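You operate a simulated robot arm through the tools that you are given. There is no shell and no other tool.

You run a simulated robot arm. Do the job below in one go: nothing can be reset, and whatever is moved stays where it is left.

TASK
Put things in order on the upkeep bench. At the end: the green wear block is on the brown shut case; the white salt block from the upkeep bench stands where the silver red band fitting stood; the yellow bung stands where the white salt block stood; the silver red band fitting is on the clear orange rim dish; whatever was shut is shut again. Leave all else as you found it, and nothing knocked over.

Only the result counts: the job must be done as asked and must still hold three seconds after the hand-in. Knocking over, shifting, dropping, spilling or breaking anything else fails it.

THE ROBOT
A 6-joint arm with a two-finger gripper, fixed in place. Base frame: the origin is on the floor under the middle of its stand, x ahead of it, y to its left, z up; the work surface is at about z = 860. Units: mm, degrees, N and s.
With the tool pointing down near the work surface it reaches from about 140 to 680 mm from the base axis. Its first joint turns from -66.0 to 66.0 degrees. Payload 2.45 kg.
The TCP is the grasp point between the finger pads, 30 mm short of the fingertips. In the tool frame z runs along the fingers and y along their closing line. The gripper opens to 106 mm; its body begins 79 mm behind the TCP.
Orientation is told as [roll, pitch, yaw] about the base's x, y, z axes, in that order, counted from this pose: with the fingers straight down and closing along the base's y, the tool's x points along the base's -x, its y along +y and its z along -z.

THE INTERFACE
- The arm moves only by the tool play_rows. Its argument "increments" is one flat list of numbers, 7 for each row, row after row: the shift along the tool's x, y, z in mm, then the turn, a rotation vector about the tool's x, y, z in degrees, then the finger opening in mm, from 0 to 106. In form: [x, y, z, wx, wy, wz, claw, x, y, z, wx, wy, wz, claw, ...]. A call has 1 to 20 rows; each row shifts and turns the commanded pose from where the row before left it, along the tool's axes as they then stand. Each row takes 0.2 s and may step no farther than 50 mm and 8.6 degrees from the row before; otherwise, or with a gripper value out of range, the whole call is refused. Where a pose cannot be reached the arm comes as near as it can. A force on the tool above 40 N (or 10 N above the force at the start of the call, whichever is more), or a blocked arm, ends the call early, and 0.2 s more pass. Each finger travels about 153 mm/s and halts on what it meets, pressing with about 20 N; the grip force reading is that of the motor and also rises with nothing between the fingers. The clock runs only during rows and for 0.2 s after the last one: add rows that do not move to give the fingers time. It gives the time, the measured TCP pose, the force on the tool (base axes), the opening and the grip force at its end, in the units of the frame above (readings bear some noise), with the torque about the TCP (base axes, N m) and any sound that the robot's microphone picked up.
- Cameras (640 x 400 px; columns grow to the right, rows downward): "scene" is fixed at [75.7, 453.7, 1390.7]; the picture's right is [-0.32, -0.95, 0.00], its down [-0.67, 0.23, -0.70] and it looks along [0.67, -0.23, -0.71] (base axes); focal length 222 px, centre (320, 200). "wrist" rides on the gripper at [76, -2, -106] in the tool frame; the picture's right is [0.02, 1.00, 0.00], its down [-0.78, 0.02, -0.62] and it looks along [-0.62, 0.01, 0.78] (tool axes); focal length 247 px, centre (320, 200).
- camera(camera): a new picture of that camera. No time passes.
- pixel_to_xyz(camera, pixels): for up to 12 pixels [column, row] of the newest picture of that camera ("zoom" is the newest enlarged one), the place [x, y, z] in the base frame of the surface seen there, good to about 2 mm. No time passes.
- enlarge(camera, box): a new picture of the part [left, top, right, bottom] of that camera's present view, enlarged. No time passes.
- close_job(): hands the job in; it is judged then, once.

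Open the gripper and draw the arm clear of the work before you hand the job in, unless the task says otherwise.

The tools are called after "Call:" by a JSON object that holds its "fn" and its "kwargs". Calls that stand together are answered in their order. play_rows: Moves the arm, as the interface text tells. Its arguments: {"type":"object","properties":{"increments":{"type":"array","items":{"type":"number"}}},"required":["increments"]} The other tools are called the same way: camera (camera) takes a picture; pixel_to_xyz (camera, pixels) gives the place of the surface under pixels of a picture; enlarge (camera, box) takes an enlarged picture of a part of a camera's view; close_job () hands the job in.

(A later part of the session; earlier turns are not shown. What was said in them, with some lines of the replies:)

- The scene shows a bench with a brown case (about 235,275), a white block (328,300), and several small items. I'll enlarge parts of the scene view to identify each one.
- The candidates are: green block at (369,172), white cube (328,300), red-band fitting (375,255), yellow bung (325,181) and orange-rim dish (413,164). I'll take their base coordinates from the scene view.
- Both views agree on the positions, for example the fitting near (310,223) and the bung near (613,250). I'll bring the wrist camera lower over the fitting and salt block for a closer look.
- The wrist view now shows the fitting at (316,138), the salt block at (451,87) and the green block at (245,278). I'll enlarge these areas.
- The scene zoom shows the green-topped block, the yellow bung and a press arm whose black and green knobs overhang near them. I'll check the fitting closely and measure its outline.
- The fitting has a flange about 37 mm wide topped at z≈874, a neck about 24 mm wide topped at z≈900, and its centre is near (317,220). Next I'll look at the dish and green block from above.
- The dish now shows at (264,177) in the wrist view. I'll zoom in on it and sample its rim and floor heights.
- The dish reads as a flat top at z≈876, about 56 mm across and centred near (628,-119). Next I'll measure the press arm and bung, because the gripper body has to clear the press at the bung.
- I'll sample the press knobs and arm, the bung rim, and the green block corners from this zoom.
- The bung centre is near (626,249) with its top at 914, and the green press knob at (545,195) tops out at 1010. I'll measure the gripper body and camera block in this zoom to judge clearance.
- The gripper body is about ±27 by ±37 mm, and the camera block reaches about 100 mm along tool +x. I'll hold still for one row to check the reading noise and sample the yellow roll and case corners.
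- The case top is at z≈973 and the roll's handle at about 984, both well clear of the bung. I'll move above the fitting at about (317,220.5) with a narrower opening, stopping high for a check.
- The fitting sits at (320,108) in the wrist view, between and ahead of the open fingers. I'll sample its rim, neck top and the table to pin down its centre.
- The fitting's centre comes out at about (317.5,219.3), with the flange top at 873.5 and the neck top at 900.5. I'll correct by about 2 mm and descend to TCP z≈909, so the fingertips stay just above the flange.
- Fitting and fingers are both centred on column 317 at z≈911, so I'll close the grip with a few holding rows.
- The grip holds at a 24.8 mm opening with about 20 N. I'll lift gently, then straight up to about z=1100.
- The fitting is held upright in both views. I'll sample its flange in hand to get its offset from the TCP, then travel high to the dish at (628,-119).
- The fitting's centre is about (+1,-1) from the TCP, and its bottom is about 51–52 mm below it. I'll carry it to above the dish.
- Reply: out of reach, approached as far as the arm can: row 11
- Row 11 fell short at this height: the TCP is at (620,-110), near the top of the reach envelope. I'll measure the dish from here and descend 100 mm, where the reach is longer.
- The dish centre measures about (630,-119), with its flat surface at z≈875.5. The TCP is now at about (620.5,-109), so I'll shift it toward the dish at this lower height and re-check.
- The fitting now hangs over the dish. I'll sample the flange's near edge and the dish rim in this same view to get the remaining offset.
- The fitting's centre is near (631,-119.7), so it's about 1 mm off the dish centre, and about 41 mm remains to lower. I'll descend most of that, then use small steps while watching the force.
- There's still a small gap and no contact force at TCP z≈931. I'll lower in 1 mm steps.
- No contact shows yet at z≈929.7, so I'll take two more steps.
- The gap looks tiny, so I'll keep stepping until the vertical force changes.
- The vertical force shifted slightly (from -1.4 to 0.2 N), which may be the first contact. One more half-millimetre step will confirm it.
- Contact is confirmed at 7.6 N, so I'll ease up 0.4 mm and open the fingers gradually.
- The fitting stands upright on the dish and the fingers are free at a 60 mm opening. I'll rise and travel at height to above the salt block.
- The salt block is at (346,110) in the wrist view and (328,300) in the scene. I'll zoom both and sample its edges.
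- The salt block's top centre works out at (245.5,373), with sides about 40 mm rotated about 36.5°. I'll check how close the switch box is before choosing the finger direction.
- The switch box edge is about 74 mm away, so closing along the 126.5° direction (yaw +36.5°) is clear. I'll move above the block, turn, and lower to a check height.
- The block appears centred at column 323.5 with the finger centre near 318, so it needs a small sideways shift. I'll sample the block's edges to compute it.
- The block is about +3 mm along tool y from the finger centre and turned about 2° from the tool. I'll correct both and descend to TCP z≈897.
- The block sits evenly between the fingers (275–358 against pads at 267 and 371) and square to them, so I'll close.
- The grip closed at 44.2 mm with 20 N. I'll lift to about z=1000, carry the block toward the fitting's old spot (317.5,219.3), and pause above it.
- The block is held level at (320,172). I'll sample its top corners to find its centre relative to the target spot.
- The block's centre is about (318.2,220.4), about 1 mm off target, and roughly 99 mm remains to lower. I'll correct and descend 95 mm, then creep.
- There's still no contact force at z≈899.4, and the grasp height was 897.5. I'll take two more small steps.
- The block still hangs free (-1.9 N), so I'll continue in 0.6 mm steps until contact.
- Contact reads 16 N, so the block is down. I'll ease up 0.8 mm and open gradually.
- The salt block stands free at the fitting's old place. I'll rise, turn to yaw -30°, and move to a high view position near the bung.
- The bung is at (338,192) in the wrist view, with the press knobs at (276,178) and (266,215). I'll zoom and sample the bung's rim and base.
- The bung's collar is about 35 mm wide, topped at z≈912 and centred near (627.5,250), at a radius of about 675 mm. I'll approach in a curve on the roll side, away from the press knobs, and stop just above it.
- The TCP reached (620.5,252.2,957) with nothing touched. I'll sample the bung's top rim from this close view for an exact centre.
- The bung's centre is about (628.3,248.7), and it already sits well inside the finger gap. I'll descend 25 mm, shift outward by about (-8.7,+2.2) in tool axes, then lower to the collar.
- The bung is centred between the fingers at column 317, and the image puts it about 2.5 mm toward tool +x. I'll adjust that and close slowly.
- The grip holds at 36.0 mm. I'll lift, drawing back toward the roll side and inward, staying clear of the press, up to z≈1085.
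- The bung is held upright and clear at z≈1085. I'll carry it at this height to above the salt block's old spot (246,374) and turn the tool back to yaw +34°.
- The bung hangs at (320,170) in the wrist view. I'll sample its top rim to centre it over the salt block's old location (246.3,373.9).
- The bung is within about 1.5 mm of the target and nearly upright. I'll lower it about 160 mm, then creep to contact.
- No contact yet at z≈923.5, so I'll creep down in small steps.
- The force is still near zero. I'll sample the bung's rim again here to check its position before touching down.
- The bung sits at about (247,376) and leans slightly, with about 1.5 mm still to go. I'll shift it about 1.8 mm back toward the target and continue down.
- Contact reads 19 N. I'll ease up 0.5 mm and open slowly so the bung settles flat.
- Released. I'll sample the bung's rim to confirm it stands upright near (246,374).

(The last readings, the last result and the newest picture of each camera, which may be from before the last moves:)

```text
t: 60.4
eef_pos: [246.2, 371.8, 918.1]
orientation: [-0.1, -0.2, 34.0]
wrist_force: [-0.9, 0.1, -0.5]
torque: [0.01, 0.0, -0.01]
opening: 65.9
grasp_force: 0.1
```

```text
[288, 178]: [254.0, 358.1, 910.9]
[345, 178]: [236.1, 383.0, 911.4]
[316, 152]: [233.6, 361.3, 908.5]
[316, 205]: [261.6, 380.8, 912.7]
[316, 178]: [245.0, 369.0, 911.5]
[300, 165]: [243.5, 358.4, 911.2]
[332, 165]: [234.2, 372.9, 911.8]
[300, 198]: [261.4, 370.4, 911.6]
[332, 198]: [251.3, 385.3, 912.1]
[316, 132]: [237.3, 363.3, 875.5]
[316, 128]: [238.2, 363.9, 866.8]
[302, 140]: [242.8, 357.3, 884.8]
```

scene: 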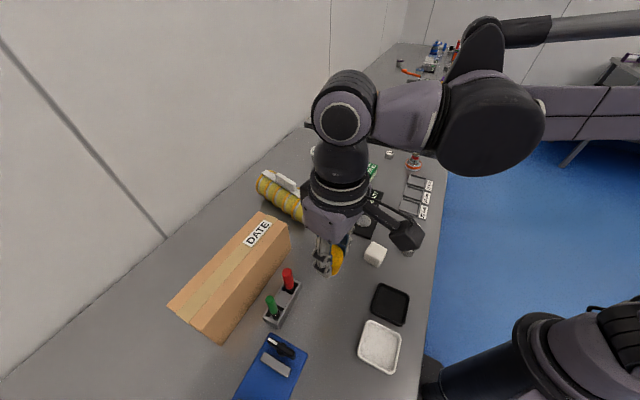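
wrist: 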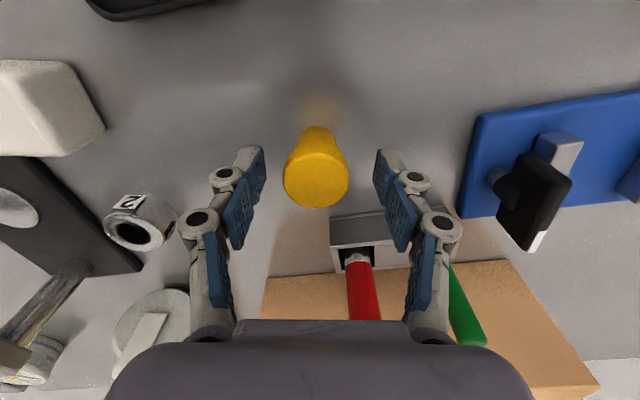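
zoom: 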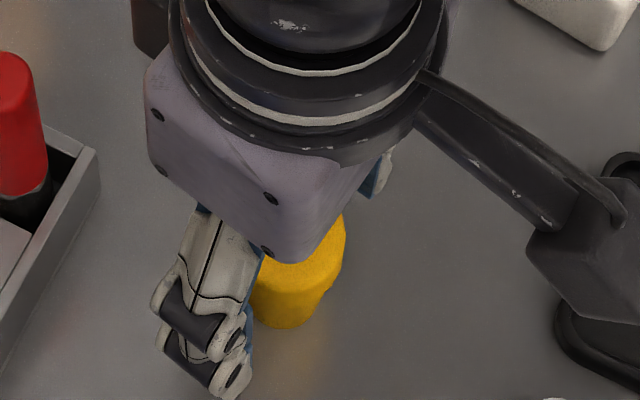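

The bung stands upright with its top level at 911.5, centred near (246.3,371), where the salt block stood. I'll rise clear and travel to view the green block.

Call:
{"fn": "play_rows", "kwargs": {"increments": [0, 0, -10, 0, 0, 0, 68, 0, 0, -35, 0, 0, 0, 70, 0, 0, -45, 0, 0, 0, 74, 0, 0, -45, 0, 0, 0, 80, 0, 0, -27, 0, 0, 0, 84, -3.3, -45.9, 0, 0, 0, 0, 84, -3.3, -45.9, 0, 0, 0, 0, 84, -3.3, -45.9, 0, 0, 0, 0, 84, -3.3, -45.9, 0, 0, 0, 0, 84, -3.3, -45.9, 0, 0, 0, 0, 84, -3.3, -45.9, 0, 0, 0, 0, 84, -3.3, -45.9, 0, 0, 0, 0, 84, -3.3, -45.9, 0, 0, 0, 0, 84, -3.3, -45.9, 0, 0, 0, 0, 84, -3.3, -45.9, 0, 0, 0, 0, 84, 0, 0, 20, 0, 0, -6, 84, 0, 0, 0, 0, 0, 0, 84, 0, 0, 0, 0, 0, 0, 84]}}

Call:
{"fn": "camera", "kwargs": {"camera": "wrist"}}

Call:
{"fn": "camera", "kwargs": {"camera": "scene"}}

```text
t: 64.2
eef_pos: [529.5, 10.2, 1060.5]
orientation: [-0.1, -0.2, 40.1]
wrist_force: [0.4, -0.3, -0.7]
torque: [0.04, -0.05, -0.01]
opening: 83.7
grasp_force: 0.1
```

```text
taken
```

wrist: 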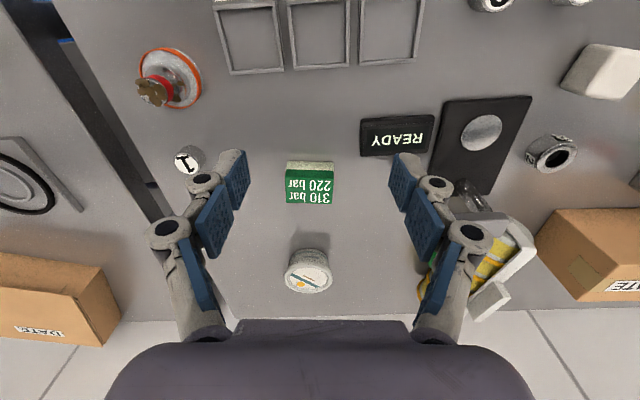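

```text
taken
```

scene: 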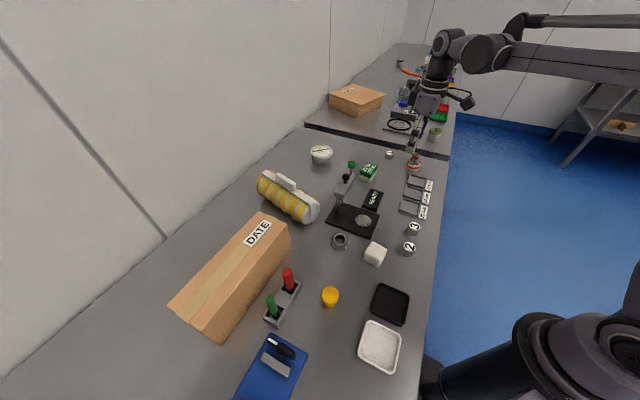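

The green block at (310,183) appears nearly square to the tool. I'll zoom and sample its corners.

Call:
{"fn": "enlarge", "kwargs": {"camera": "wrist", "box": [275, 150, 345, 215]}}

Call:
{"fn": "pixel_to_xyz", "kwargs": {"camera": "wrist", "pixels": [[289, 171], [332, 173], [288, 201], [333, 203], [310, 187], [310, 173], [310, 201], [289, 188], [333, 188], [290, 165], [332, 166], [310, 163]]}}

Call:
{"fn": "enlarge", "kwargs": {"camera": "scene", "box": [350, 150, 390, 195]}}

```text
6.15 times, centred on (310, 182) of wrist
```

zoom: 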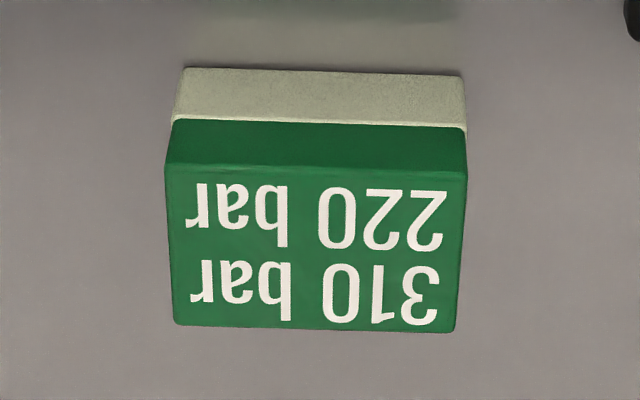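

```text
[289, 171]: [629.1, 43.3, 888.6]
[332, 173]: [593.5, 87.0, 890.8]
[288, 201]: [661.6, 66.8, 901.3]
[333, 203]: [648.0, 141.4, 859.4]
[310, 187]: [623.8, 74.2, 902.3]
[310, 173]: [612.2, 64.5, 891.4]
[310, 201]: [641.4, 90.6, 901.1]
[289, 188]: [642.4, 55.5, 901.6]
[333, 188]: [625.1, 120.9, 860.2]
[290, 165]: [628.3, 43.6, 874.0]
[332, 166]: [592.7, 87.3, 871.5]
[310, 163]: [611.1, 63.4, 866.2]
```

```text
8.89 times, centred on (370, 172) of scene
```

zoom: 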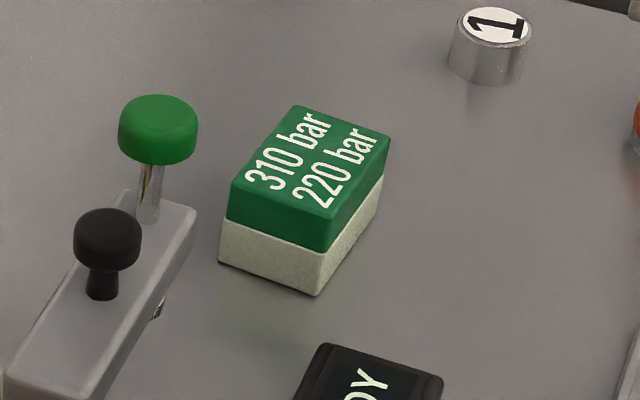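

The block measures about 63×41 mm, centred near (629,77.6), with its long axis at 129°, so the tool is within 1° of square. I'll move over it and lower to a check height.

Call:
{"fn": "play_rows", "kwargs": {"increments": [-39.8, -3.9, 10, 0, 0, 0.8, 90, -39.8, -3.9, 20, 0, 0, 0, 90, -39.8, -4, 20, 0, 0, 0, 90, 0, 0, 35, 0, 0, 0, 90, 0, 0, 0, 0, 0, 0, 90, 0, 0, 0, 0, 0, 0, 90]}}

Call:
{"fn": "camera", "kwargs": {"camera": "wrist"}}

Call:
{"fn": "enlarge", "kwargs": {"camera": "scene", "box": [320, 110, 420, 200]}}

```text
t: 65.6
eef_pos: [630.0, 78.5, 974.9]
orientation: [-0.1, -0.1, 39.2]
wrist_force: [-0.8, 0.6, -0.4]
torque: [0.02, 0.04, 0.01]
opening: 90.1
grasp_force: 0.1
```

```text
taken
```

wrist: 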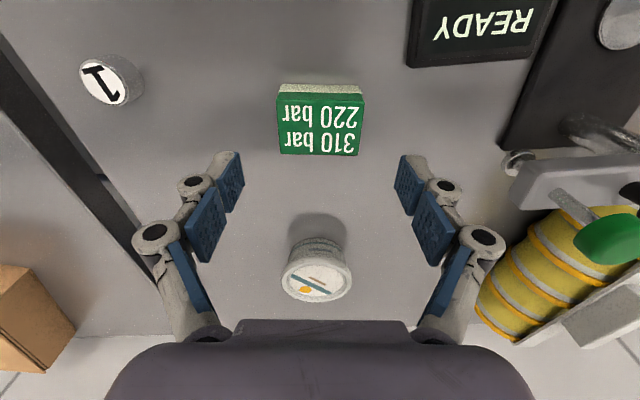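

```text
4.44 times, centred on (370, 155) of scene
```

zoom: 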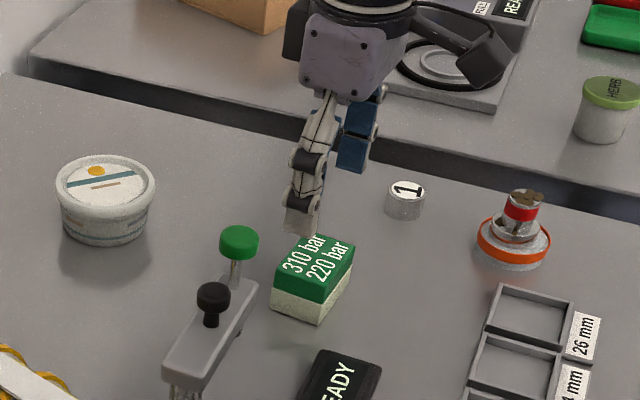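

The block is centred at column 320, in line with the finger centre. I'll check the remaining rotation and position with a zoom and samples.

Call:
{"fn": "enlarge", "kwargs": {"camera": "wrist", "box": [260, 70, 380, 170]}}

Call:
{"fn": "pixel_to_xyz", "kwargs": {"camera": "wrist", "pixels": [[283, 89], [358, 90], [320, 90], [320, 153], [282, 152], [358, 154], [280, 125], [362, 125], [320, 125], [281, 105], [362, 107]]}}

```text
4.00 times, centred on (320, 120) of wrist
```

zoom: 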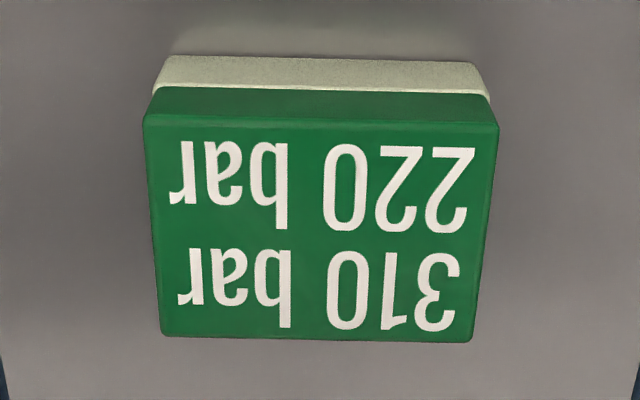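

```text
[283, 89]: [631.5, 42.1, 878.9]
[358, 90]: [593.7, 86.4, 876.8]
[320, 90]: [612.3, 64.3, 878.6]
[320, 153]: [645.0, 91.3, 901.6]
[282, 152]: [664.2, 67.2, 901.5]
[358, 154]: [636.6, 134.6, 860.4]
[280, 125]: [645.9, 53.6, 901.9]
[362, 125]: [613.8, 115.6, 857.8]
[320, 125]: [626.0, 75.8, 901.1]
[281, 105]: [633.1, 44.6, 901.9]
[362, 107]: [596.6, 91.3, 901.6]
```

The tool and block agree within about 1° and 1 mm. I'll descend to TCP z≈895 so the pads span both the green and cream layers.

Call:
{"fn": "play_rows", "kwargs": {"increments": [0, 0, 35, 0, 0, 0.6, 90, 0, 0, 25, 0, 0, 0, 90, 0, 0, 14, 0, 0, 0, 90, 0, 0, 5, 0, 0, 0, 90, 0, 0, 0, 0, 0, 0, 90, 0, 0, 0, 0, 0, 0, 90]}}

Call:
{"fn": "camera", "kwargs": {"camera": "wrist"}}

Call:
{"fn": "enlarge", "kwargs": {"camera": "scene", "box": [330, 120, 410, 200]}}

```text
t: 67.0
eef_pos: [630.0, 78.9, 898.6]
orientation: [-0.1, -0.1, 38.6]
wrist_force: [-0.8, 0.4, 1.0]
torque: [-0.04, 0.02, 0.0]
opening: 90.0
grasp_force: 0.1
```

```text
taken
```

wrist: 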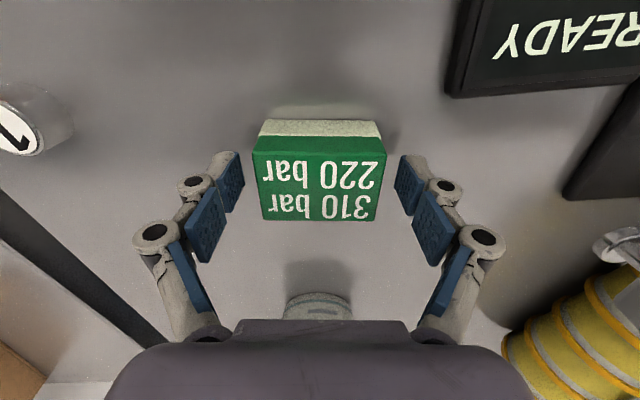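

```text
5.00 times, centred on (370, 160) of scene
```

zoom: 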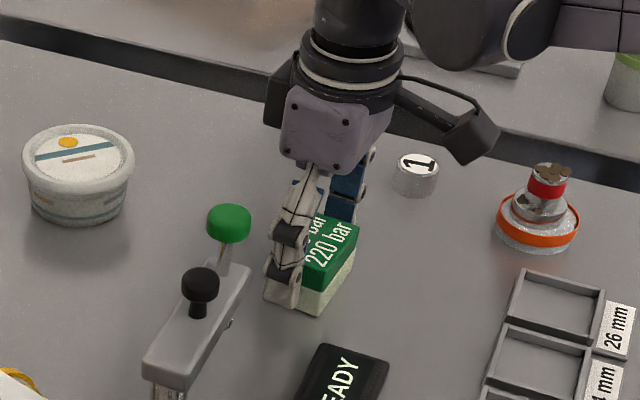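

The block fits between the pads (columns 252–386 against the fingers at about 240 and 400). I'll lower 1.5 mm, shift +1.5 mm in tool x, and close.

Call:
{"fn": "play_rows", "kwargs": {"increments": [1.5, 0, 1.5, 0, 0, 0, 90, 0, 0, 0, 0, 0, 0, 80, 0, 0, 0, 0, 0, 0, 70, 0, 0, 0, 0, 0, 0, 62, 0, 0, 0, 0, 0, 0, 54, 0, 0, 0, 0, 0, 0, 50, 0, 0, 0, 0, 0, 0, 50]}}

Call:
{"fn": "camera", "kwargs": {"camera": "wrist"}}

Call:
{"fn": "enlarge", "kwargs": {"camera": "scene", "box": [330, 120, 410, 200]}}

```text
t: 68.6
eef_pos: [629.2, 76.4, 897.0]
orientation: [0.0, -0.2, 38.6]
wrist_force: [0.7, -1.4, 3.8]
torque: [-0.09, 0.01, 0.0]
opening: 63.5
grasp_force: 19.7
```

```text
taken
```

wrist: 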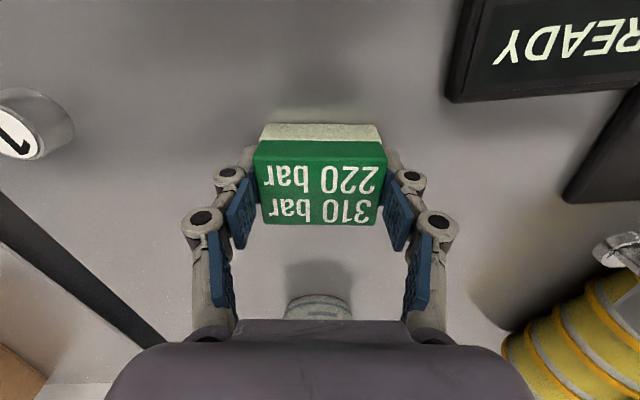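

```text
5.00 times, centred on (370, 160) of scene
```

zoom: 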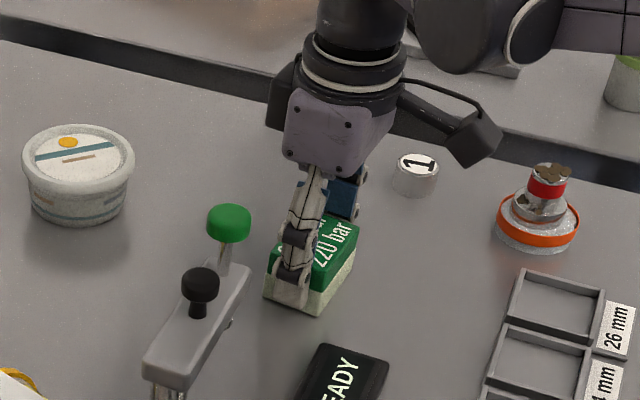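

The grip closed at 63.5 mm with 20 N. I'll lift and draw inward and up to (500,60,1090).

Call:
{"fn": "play_rows", "kwargs": {"increments": [0, 0, -5, 0, 0, 0, 50, 0, 0, -15, 0, 0, 0, 50, 0, 0, -35, 0, 0, 0, 50, 26.6, 14.8, -30, 0, 0, 0, 50, 26.6, 14.8, -30, 0, 0, 0, 50, 19.6, 12.3, -26.7, 0, 0, 0, 50, 19.6, 12.3, -26.7, 0, 0, 0, 50, 19.6, 12.3, -26.7, 0, 0, 0, 50, 0, 0, 0, 0, 0, 0, 50]}}

Call:
{"fn": "camera", "kwargs": {"camera": "wrist"}}

Call:
{"fn": "camera", "kwargs": {"camera": "scene"}}

```text
t: 70.6
eef_pos: [498.6, 59.1, 1090.4]
orientation: [0.0, -0.2, 38.5]
wrist_force: [0.4, -0.2, -1.3]
torque: [0.0, 0.03, -0.04]
opening: 63.2
grasp_force: 20.0
```

```text
taken
```

wrist: 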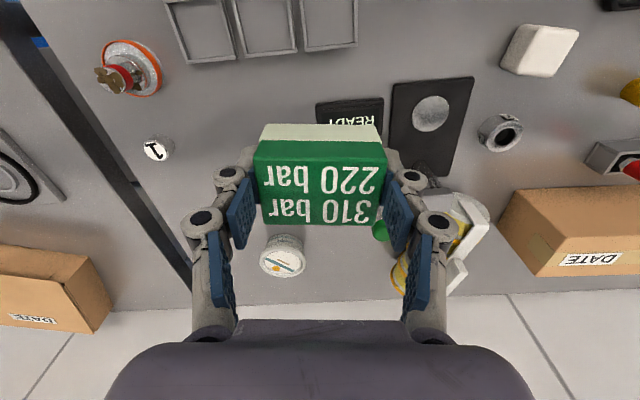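

```text
taken
```

scene: 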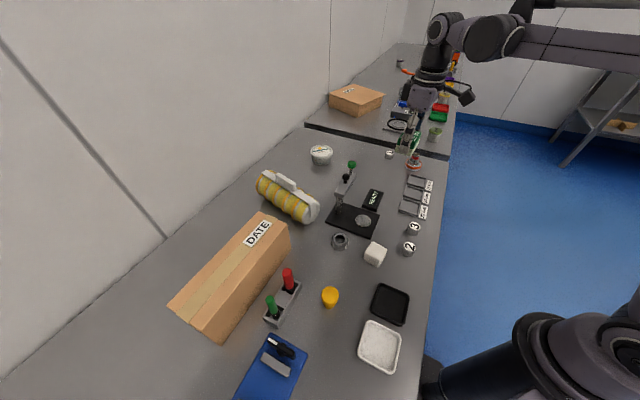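

The whole block, both layers, is in the gripper. While the case is unobstructed in the scene view I'll sample its top outline to choose the landing point.

Call:
{"fn": "enlarge", "kwargs": {"camera": "scene", "box": [160, 200, 310, 350]}}

Call:
{"fn": "pixel_to_xyz", "kwargs": {"camera": "scene", "pixels": [[264, 214], [286, 225], [190, 320], [171, 305], [228, 268], [245, 250], [262, 258], [225, 250], [240, 280], [210, 270], [235, 258], [250, 265]]}}

```text
2.67 times, centred on (235, 275) of scene
```

zoom: 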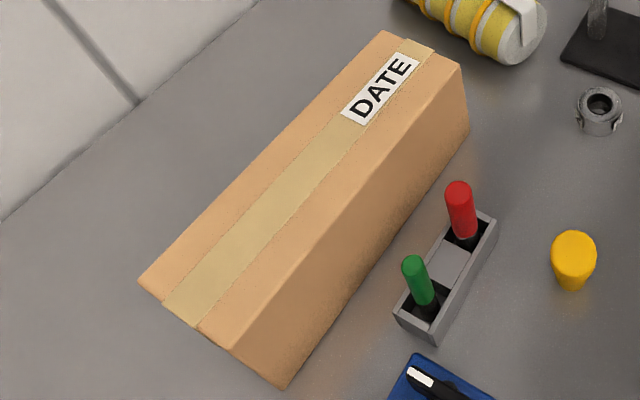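

```text
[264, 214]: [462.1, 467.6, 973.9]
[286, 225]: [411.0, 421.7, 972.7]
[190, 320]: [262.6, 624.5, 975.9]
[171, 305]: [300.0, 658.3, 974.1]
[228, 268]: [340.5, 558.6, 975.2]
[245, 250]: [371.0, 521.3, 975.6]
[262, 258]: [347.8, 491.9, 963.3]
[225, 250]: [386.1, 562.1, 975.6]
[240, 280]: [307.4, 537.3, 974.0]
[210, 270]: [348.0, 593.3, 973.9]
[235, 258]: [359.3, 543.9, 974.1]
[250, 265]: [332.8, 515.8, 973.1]
```

The case top is flat at z≈974.5, about 71 mm wide and running at 132.6°, with a good landing point near (371,518). I'll carry the block there at z≈1090, staying inward of the press, and stop short.

Call:
{"fn": "play_rows", "kwargs": {"increments": [-7, 45.8, 0, 0, 0, 0, 50, -7, 45.8, 0, 0, 0, 0, 50, -7, 45.8, 0, 0, 0, 0, 50, -7, 45.8, 0, 0, 0, 0, 50, -7, 45.8, 0, 0, 0, 0, 50, -7, 45.8, 0, 0, 0, 0, 50, -25.5, 31.3, 0, 0, 0, 0, 50, -25.5, 31.3, 0, 0, 0, 0, 50, -25.5, 31.3, 0, 0, 0, 0, 50, -25.5, 31.3, 0, 0, 0, 0, 50, -25.5, 31.3, 0, 0, 0, 0, 50, 0, 0, 0, 0, 0, -4, 50, 0, 0, 0, 0, 0, 0, 50, 0, 0, 0, 0, 0, 0, 50]}}

Call:
{"fn": "camera", "kwargs": {"camera": "wrist"}}

Call:
{"fn": "camera", "kwargs": {"camera": "scene"}}

```text
t: 73.6
eef_pos: [362.3, 502.4, 1091.1]
orientation: [0.0, -0.1, 42.8]
wrist_force: [-0.4, -0.7, -1.7]
torque: [0.02, 0.01, -0.05]
opening: 63.7
grasp_force: 20.2
```

```text
taken
```

wrist: 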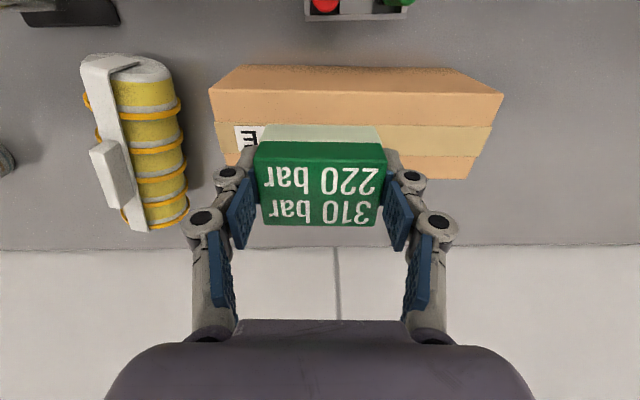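

```text
taken
```

scene: 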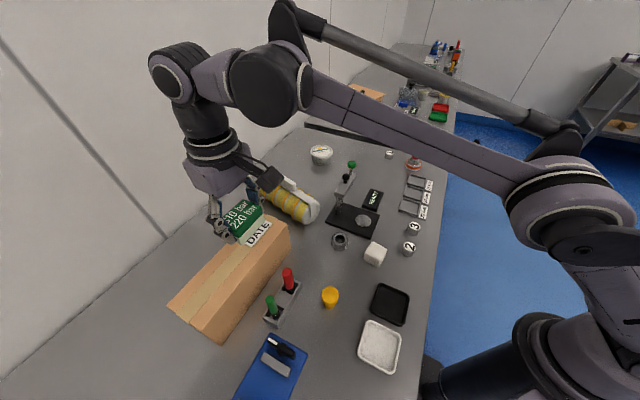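

The block is aligned with the case in the wrist view. I'll sample the block's top in hand and the case edges to compute the final shift.

Call:
{"fn": "pixel_to_xyz", "kwargs": {"camera": "wrist", "pixels": [[258, 165], [384, 165], [320, 155], [320, 222], [264, 218], [378, 220], [320, 130], [320, 135], [212, 90], [500, 95], [300, 66], [460, 150]]}}

```text
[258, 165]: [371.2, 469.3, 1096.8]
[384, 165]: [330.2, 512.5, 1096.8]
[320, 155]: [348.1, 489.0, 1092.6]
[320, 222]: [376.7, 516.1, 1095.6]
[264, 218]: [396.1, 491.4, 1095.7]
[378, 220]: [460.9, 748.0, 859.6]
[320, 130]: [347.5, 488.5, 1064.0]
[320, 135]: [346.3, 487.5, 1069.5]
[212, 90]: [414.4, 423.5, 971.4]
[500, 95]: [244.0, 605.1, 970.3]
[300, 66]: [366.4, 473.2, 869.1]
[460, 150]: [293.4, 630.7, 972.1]
```

The block's centre matches the TCP at (362.5,502.6) and its bottom is about 37 mm below. I'll descend 40 mm, shift to about (372.5,520.8), and lower to just above the case.

Call:
{"fn": "play_rows", "kwargs": {"increments": [0, 0, 20, 0, 0, 0, 50, 0, 0, 20, 0, 0, 0, 50, -10, 3.3, 4, 0, 0, 0, 50, -9.7, 3.3, 6, 0, 0, 0, 50, 0, 0, 12, 0, 0, 0, 50, 0, 0, 8, 0, 0, 0, 50, 0, 0, 0, 0, 0, 0, 50, 0, 0, 0, 0, 0, 0, 50]}}

Call:
{"fn": "camera", "kwargs": {"camera": "wrist"}}

Call:
{"fn": "enlarge", "kwargs": {"camera": "scene", "box": [180, 170, 300, 290]}}

```text
t: 75.4
eef_pos: [371.4, 520.3, 1020.1]
orientation: [-0.1, -0.2, 42.6]
wrist_force: [0.7, 0.2, -0.8]
torque: [0.03, 0.01, 0.01]
opening: 63.9
grasp_force: 19.9
```

```text
taken
```

wrist: 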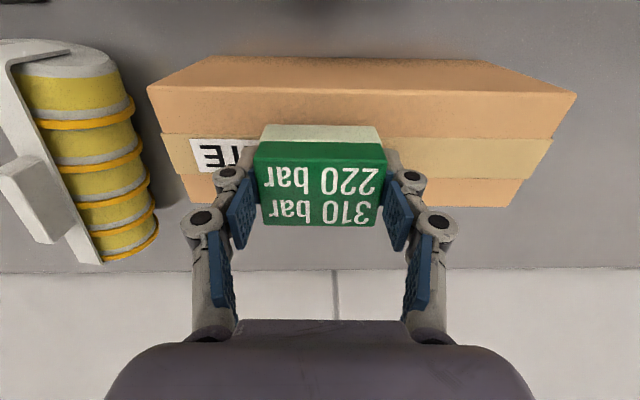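

```text
3.33 times, centred on (240, 230) of scene
```

zoom: 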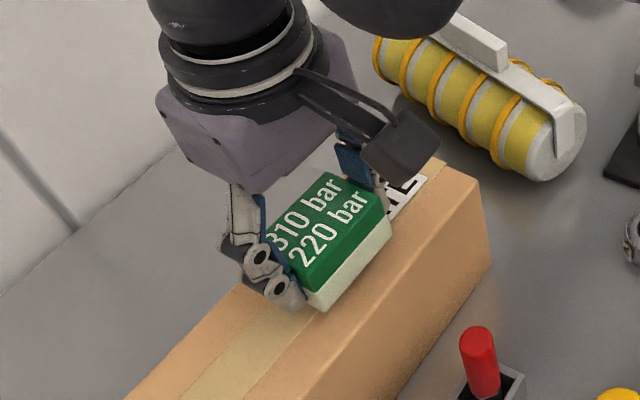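

The block hovers about 8 mm above the case, within its width. I'll lower 5 mm and then step down while watching for contact.

Call:
{"fn": "play_rows", "kwargs": {"increments": [0, 0, 3, 0, 0, 0, 50, 0, 0, 2, 0, 0, 0, 50, 0, 0, 0, 0, 0, 0, 50]}}

Call:
{"fn": "play_rows", "kwargs": {"increments": [0, 0, 1, 0, 0, 0, 50, 0, 0, 0, 0, 0, 0, 50]}}

Call:
{"fn": "play_rows", "kwargs": {"increments": [0, 0, 1, 0, 0, 0, 50, 0, 0, 0, 0, 0, 0, 50]}}

```text
t: 76.2
eef_pos: [372.1, 520.6, 1015.4]
orientation: [-0.1, -0.1, 42.7]
wrist_force: [0.7, -0.6, -0.9]
torque: [0.01, 0.03, -0.02]
opening: 63.3
grasp_force: 19.6
```

```text
t: 76.8
eef_pos: [372.0, 520.6, 1014.8]
orientation: [0.0, 0.0, 42.6]
wrist_force: [-0.1, 0.2, -1.8]
torque: [0.0, -0.01, -0.01]
opening: 63.6
grasp_force: 20.5
```

```text
t: 77.4
eef_pos: [371.4, 521.4, 1013.8]
orientation: [-0.1, -0.1, 42.6]
wrist_force: [0.4, 0.0, -0.4]
torque: [0.01, -0.01, 0.03]
opening: 63.5
grasp_force: 20.0
```

No contact yet at z≈1013.8, so I'll continue in 0.7 mm steps.

Call:
{"fn": "play_rows", "kwargs": {"increments": [0, 0, 0.7, 0, 0, 0, 50, 0, 0, 0, 0, 0, 0, 50]}}

Call:
{"fn": "play_rows", "kwargs": {"increments": [0, 0, 0.7, 0, 0, 0, 50, 0, 0, 0, 0, 0, 0, 50]}}

Call:
{"fn": "enlarge", "kwargs": {"camera": "scene", "box": [210, 200, 290, 270]}}

```text
t: 78.0
eef_pos: [372.5, 521.0, 1011.4]
orientation: [-0.1, -0.1, 42.5]
wrist_force: [-0.1, -0.6, -1.4]
torque: [0.01, 0.01, 0.0]
opening: 63.3
grasp_force: 20.3
```

```text
t: 78.6
eef_pos: [371.5, 519.9, 1012.1]
orientation: [-0.1, -0.2, 42.6]
wrist_force: [0.6, -0.1, -1.3]
torque: [0.0, 0.05, 0.01]
opening: 63.4
grasp_force: 19.9
```

```text
5.71 times, centred on (250, 235) of scene
```

zoom: 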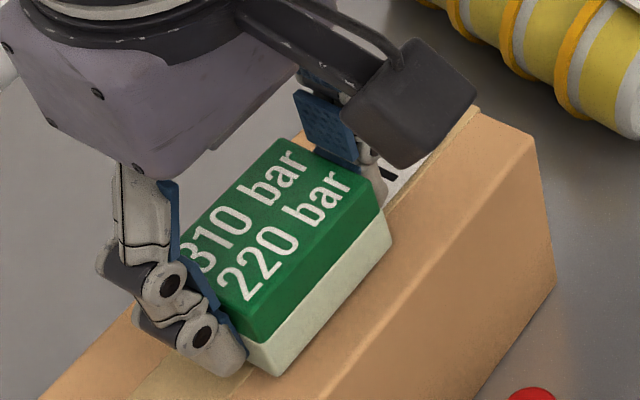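

The block looks centred over the tape line with almost no gap. I'll keep stepping.

Call:
{"fn": "play_rows", "kwargs": {"increments": [0, 0, 0.7, 0, 0, 0, 50, 0, 0, 0, 0, 0, 0, 50]}}

Call:
{"fn": "play_rows", "kwargs": {"increments": [0, 0, 0.6, 0, 0, 0, 50, 0, 0, 0, 0, 0, 0, 50]}}

```text
t: 79.2
eef_pos: [372.8, 520.2, 1010.9]
orientation: [-0.1, -0.1, 42.7]
wrist_force: [0.1, -0.6, -1.2]
torque: [-0.01, 0.01, -0.01]
opening: 63.7
grasp_force: 20.0
```

```text
t: 79.8
eef_pos: [370.9, 520.5, 1009.4]
orientation: [-0.1, -0.1, 42.6]
wrist_force: [-0.3, 0.6, -0.7]
torque: [0.01, 0.01, 0.01]
opening: 63.6
grasp_force: 20.1
```

The arm is at z≈1010 with no contact yet, so I'll take a few more fine steps.

Call:
{"fn": "play_rows", "kwargs": {"increments": [0, 0, 0.6, 0, 0, 0, 50, 0, 0, 0, 0, 0, 0, 50]}}

Call:
{"fn": "play_rows", "kwargs": {"increments": [0, 0, 0.6, 0, 0, 0, 50, 0, 0, 0, 0, 0, 0, 50]}}

Call:
{"fn": "camera", "kwargs": {"camera": "wrist"}}

```text
t: 80.4
eef_pos: [371.3, 521.0, 1010.3]
orientation: [0.0, -0.1, 42.5]
wrist_force: [0.2, -0.3, -1.0]
torque: [-0.01, -0.02, -0.01]
opening: 63.3
grasp_force: 19.4
```

```text
t: 81.0
eef_pos: [371.3, 520.6, 1009.1]
orientation: [-0.1, -0.1, 42.6]
wrist_force: [0.0, -0.2, -1.4]
torque: [0.0, -0.01, -0.02]
opening: 63.5
grasp_force: 19.9
```

```text
taken
```

wrist: 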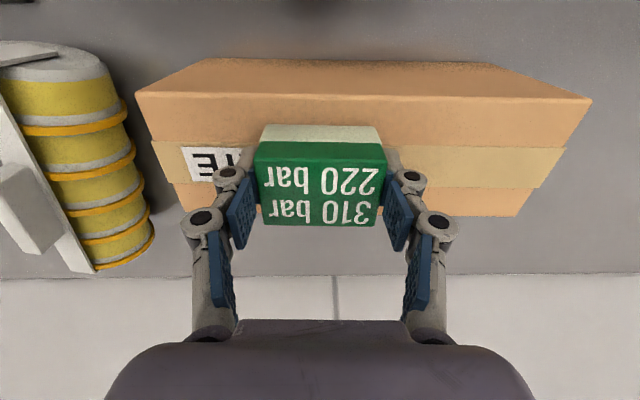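

I'll sample the block's top and near wall, and the case surface beside it, to see the remaining gap.

Call:
{"fn": "pixel_to_xyz", "kwargs": {"camera": "wrist", "pixels": [[320, 180], [290, 200], [350, 200], [320, 130], [320, 126], [320, 118], [320, 110], [430, 150], [250, 130], [450, 190], [272, 130], [368, 130]]}}

Call:
{"fn": "enlarge", "kwargs": {"camera": "wrist", "box": [230, 90, 410, 240]}}

```text
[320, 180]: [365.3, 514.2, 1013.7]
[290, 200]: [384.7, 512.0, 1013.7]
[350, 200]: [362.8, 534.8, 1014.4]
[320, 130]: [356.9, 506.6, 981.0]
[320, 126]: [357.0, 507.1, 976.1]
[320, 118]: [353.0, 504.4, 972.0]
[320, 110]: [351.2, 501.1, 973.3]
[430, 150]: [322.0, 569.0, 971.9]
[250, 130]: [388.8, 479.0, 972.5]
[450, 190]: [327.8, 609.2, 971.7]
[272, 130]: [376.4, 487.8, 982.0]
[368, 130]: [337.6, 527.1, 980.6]
```

```text
2.67 times, centred on (320, 165) of wrist
```

zoom: 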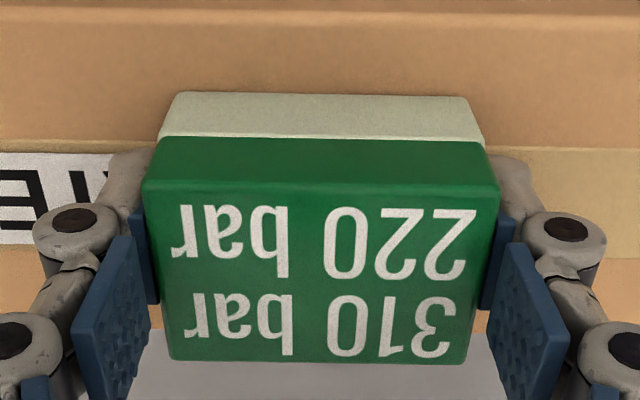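

The block's bottom computes to about 971.5 against a case surface near 972, so contact is imminent, and it's centred across the width. I'll take finer steps.

Call:
{"fn": "play_rows", "kwargs": {"increments": [0, 0, 0.5, 0, 0, 0, 50, 0, 0, 0, 0, 0, 0, 50]}}

Call:
{"fn": "play_rows", "kwargs": {"increments": [0, 0, 0.5, 0, 0, 0, 50, 0, 0, 0, 0, 0, 0, 50]}}

Call:
{"fn": "play_rows", "kwargs": {"increments": [0, 0, 0.5, 0, 0, 0, 50, 0, 0, 0, 0, 0, 0, 50]}}

```text
t: 81.6
eef_pos: [372.0, 521.0, 1008.6]
orientation: [-0.1, -0.2, 42.6]
wrist_force: [0.3, 0.3, -1.0]
torque: [0.03, -0.05, -0.03]
opening: 63.7
grasp_force: 19.9
```

```text
t: 82.2
eef_pos: [371.5, 520.2, 1008.3]
orientation: [-0.2, -0.1, 42.6]
wrist_force: [-0.8, -0.2, 2.5]
torque: [0.03, -0.05, 0.04]
opening: 63.4
grasp_force: 19.7
```

```text
t: 82.8
eef_pos: [371.4, 520.7, 1009.2]
orientation: [-0.2, -0.1, 42.6]
wrist_force: [3.0, 3.9, 12.5]
torque: [0.06, -0.05, 0.01]
opening: 63.6
grasp_force: 20.4
```

Contact is confirmed at 12.5 N. I'll ease up 0.4 mm and open the fingers gradually.

Call:
{"fn": "play_rows", "kwargs": {"increments": [0, 0, -0.4, 0, 0, 0, 50, 0, 0, 0, 0, 0, 0, 64.5, 0, 0, 0, 0, 0, 0, 67, 0, 0, 0, 0, 0, 0, 72, 0, 0, 0, 0, 0, 0, 80, 0, 0, 0, 0, 0, 0, 90, 0, 0, 0, 0, 0, 0, 90]}}

Call:
{"fn": "camera", "kwargs": {"camera": "wrist"}}

Call:
{"fn": "enlarge", "kwargs": {"camera": "scene", "box": [200, 190, 300, 280]}}

```text
t: 84.4
eef_pos: [371.5, 520.6, 1009.0]
orientation: [-0.2, 0.0, 42.6]
wrist_force: [0.2, -1.2, -0.1]
torque: [-0.03, 0.0, 0.02]
opening: 90.3
grasp_force: 0.1
```

```text
taken
```

wrist: 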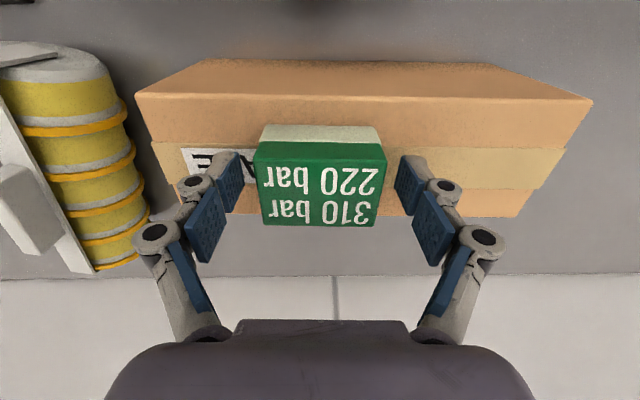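

```text
4.44 times, centred on (250, 235) of scene
```

zoom: 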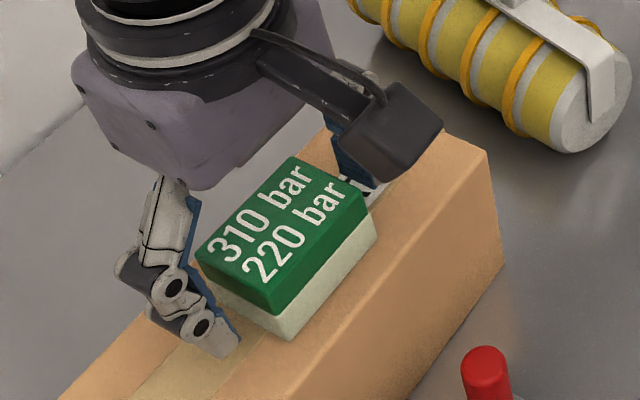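

The block rests on the case and the fingers are clear. I'll rise straight up past its top, then draw back inward and upward.

Call:
{"fn": "play_rows", "kwargs": {"increments": [0, 0, -10, 0, 0, 0, 90, 0, 0, -16, 0, 0, 0, 90, 0, 0, -16, 0, 0, 0, 92, 10, 0, -12, 0, 0, 0, 95, 20, 0, -25, 0, 0, 0, 100, 25, 0, -30, 0, 0, 0, 106, 30, 0, -30, 0, 0, 0, 106, 30, -20, -20, 0, 0, 6, 106, 30, -20, -10, 0, 0, 8, 106, 20, -30, 0, 0, 0, 8, 106, 0, -40, 0, 0, 0, 8, 106, 0, -40, 0, 0, 0, 8, 106, 0, 0, 0, 0, 0, 4, 106, 0, 0, 0, 0, 0, 0, 106]}}

Call:
{"fn": "camera", "kwargs": {"camera": "wrist"}}

Call:
{"fn": "camera", "kwargs": {"camera": "scene"}}

```text
t: 87.4
eef_pos: [307.6, 282.4, 1177.6]
orientation: [0.0, -0.3, 0.5]
wrist_force: [-0.4, -0.1, -0.1]
torque: [0.01, -0.05, 0.0]
opening: 106.0
grasp_force: 0.1
```

```text
taken
```

wrist: 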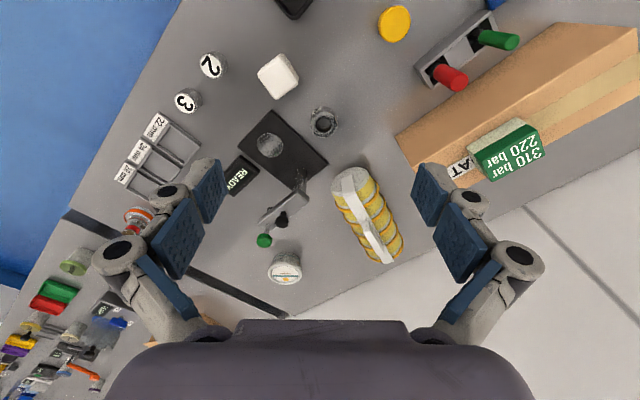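

```text
taken
```

scene: 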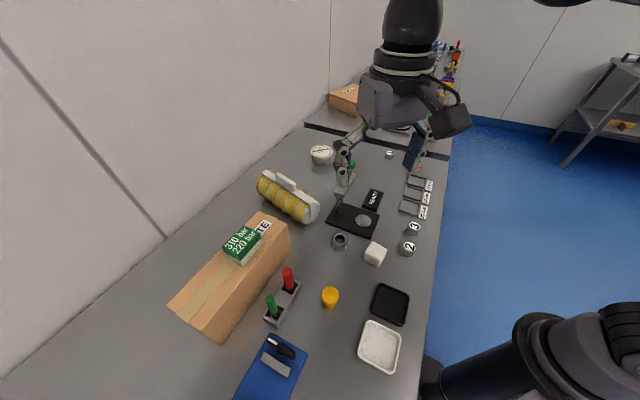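

The block is on the case, the bung is at (330,297) and the salt block is at (375,254) in the scene. I'll check the final positions and the fitting on the dish.

Call:
{"fn": "enlarge", "kwargs": {"camera": "scene", "box": [310, 230, 410, 320]}}

Call:
{"fn": "enlarge", "kwargs": {"camera": "wrist", "box": [100, 180, 180, 260]}}

Call:
{"fn": "enlarge", "kwargs": {"camera": "wrist", "box": [240, 0, 440, 140]}}

Call:
{"fn": "pixel_to_xyz", "kwargs": {"camera": "wrist", "pixels": [[379, 24], [410, 24], [394, 10], [394, 40], [394, 24], [257, 78], [273, 54], [298, 76], [282, 98], [278, 76], [510, 150], [138, 220]]}}

```text
4.44 times, centred on (360, 275) of scene
```

zoom: 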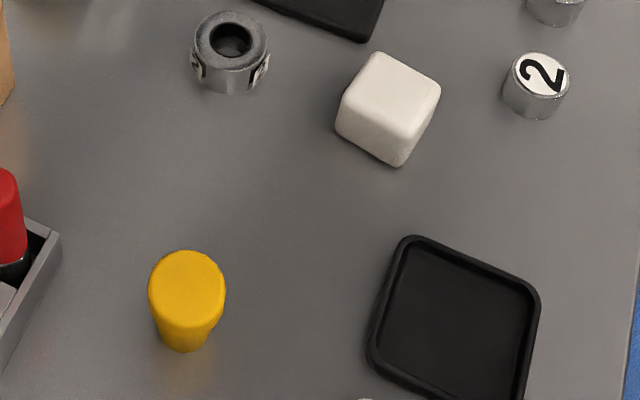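

```text
5.00 times, centred on (140, 220) of wrist
```

zoom: 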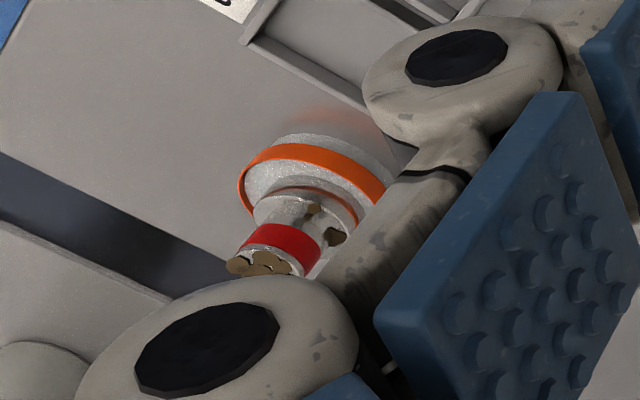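

```text
2.86 times, centred on (340, 70) of wrist
```

zoom: 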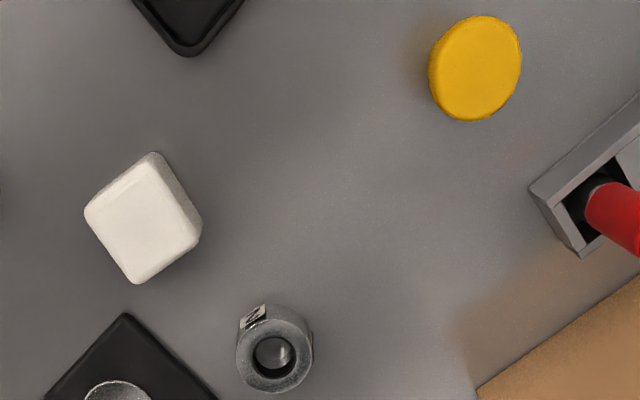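

```text
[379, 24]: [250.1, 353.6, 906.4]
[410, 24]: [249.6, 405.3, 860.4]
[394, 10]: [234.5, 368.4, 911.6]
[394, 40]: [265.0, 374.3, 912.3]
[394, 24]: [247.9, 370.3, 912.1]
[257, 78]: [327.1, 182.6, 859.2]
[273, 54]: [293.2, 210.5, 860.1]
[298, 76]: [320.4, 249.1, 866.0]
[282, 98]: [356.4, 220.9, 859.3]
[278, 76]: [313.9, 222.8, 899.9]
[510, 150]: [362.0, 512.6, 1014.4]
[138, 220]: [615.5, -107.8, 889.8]
```

The fitting stands upright on the dish and the bung is upright at about (248,371). I'll sample the salt block's top face corners more carefully.

Call:
{"fn": "pixel_to_xyz", "kwargs": {"camera": "zoom", "pixels": [[90, 212], [146, 162], [194, 224], [138, 278], [115, 185], [170, 192], [112, 247], [166, 252], [142, 218], [434, 70], [516, 70], [476, 20]]}}

Call:
{"fn": "pixel_to_xyz", "kwargs": {"camera": "scene", "pixels": [[374, 244], [386, 252], [377, 261], [366, 254], [375, 252], [330, 287], [330, 299], [323, 293], [338, 293], [330, 293]]}}

```text
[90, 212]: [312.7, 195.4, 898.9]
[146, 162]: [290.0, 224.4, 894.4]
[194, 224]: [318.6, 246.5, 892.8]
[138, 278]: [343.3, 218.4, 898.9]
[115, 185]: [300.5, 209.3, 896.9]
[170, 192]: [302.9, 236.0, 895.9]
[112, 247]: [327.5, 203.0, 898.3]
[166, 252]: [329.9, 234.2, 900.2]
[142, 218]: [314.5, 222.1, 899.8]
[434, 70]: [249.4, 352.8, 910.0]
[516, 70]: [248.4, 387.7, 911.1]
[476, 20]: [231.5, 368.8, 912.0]
```

```text
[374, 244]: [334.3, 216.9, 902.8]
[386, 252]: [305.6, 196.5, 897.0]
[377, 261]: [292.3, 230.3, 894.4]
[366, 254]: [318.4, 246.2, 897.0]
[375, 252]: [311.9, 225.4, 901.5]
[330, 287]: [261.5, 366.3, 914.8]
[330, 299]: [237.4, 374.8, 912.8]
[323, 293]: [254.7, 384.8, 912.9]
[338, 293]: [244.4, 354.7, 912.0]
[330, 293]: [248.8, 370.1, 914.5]
```

All four items check out: the salt block at (316,221), the bung at (248.5,370), the fitting on the dish and the green block on the case. I'll raise the arm back near its start pose for one last unobstructed look.

Call:
{"fn": "play_rows", "kwargs": {"increments": [-9.5, 14, -21, 0, 0, 0, 106, -9.5, 14, -21, 0, 0, 0, 106, 0, 0, 0, 0, 0, 0, 106, 0, 0, 0, 0, 0, 0, 106]}}

Call:
{"fn": "camera", "kwargs": {"camera": "scene"}}

Call:
{"fn": "enlarge", "kwargs": {"camera": "scene", "box": [300, 130, 460, 280]}}

Call:
{"fn": "enlarge", "kwargs": {"camera": "scene", "box": [160, 180, 420, 400]}}

```text
t: 88.4
eef_pos: [327.0, 309.9, 1219.9]
orientation: [-0.1, -0.2, 0.6]
wrist_force: [-0.7, 0.1, -0.6]
torque: [0.02, 0.0, 0.01]
opening: 106.1
grasp_force: 0.1
```

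```text
taken
```

scene: 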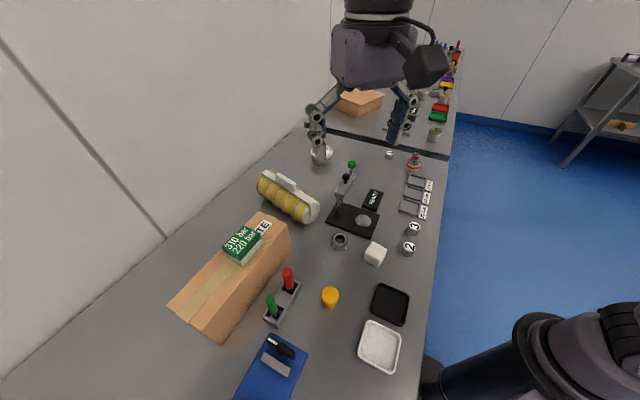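

```text
2.67 times, centred on (380, 205) of scene
```

zoom: 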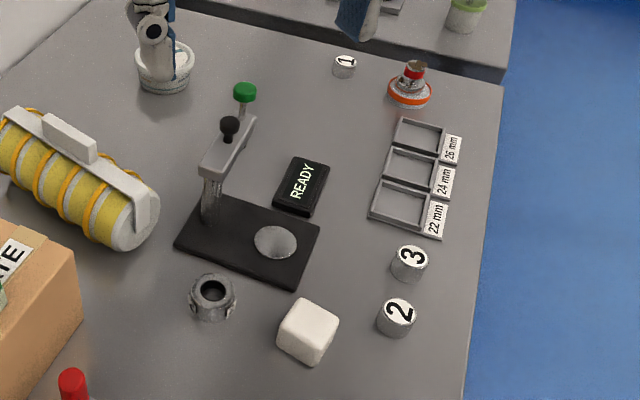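

```text
1.82 times, centred on (290, 290) of scene
```

zoom: 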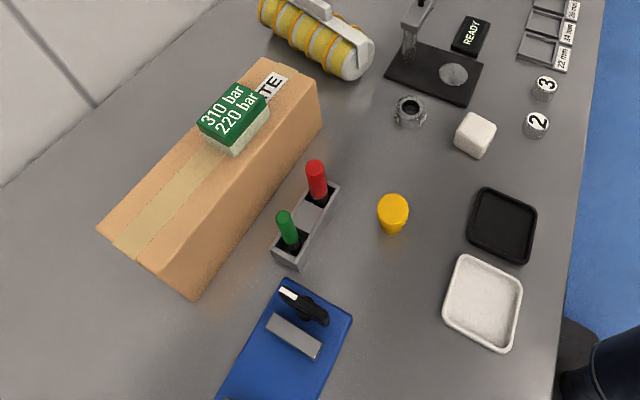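

The final views show all four items in place: the green block on the case, the salt block where the fitting stood, the bung where the salt block stood, and the fitting upright on the dish. Nothing was opened, nothing else looks moved, and the arm is clear with the gripper open, so I'm handing in.

Call:
{"fn": "close_job", "kwargs": {}}

```text
The job is handed in.
```

The job is handed in, and all four items are where you asked. I haven't received the judging result.

- **Green wear block:** it rests flat on the brown case, centred across its width. It covers part of the DATE label.
- **White salt block:** it stands where the fitting stood, about 2 mm off its exact spot.
- **Yellow bung:** it stands upright where the salt block stood, about 4 mm off its exact spot. It shifted slightly as it settled on release, and I left it rather than grip it again.
- **Silver red band fitting:** it stands upright near the middle of the clear orange rim dish.

I didn't open anything, so whatever was shut stayed shut. In the last pictures nothing else looks moved or knocked over. The arm is back near its start position with the gripper open.
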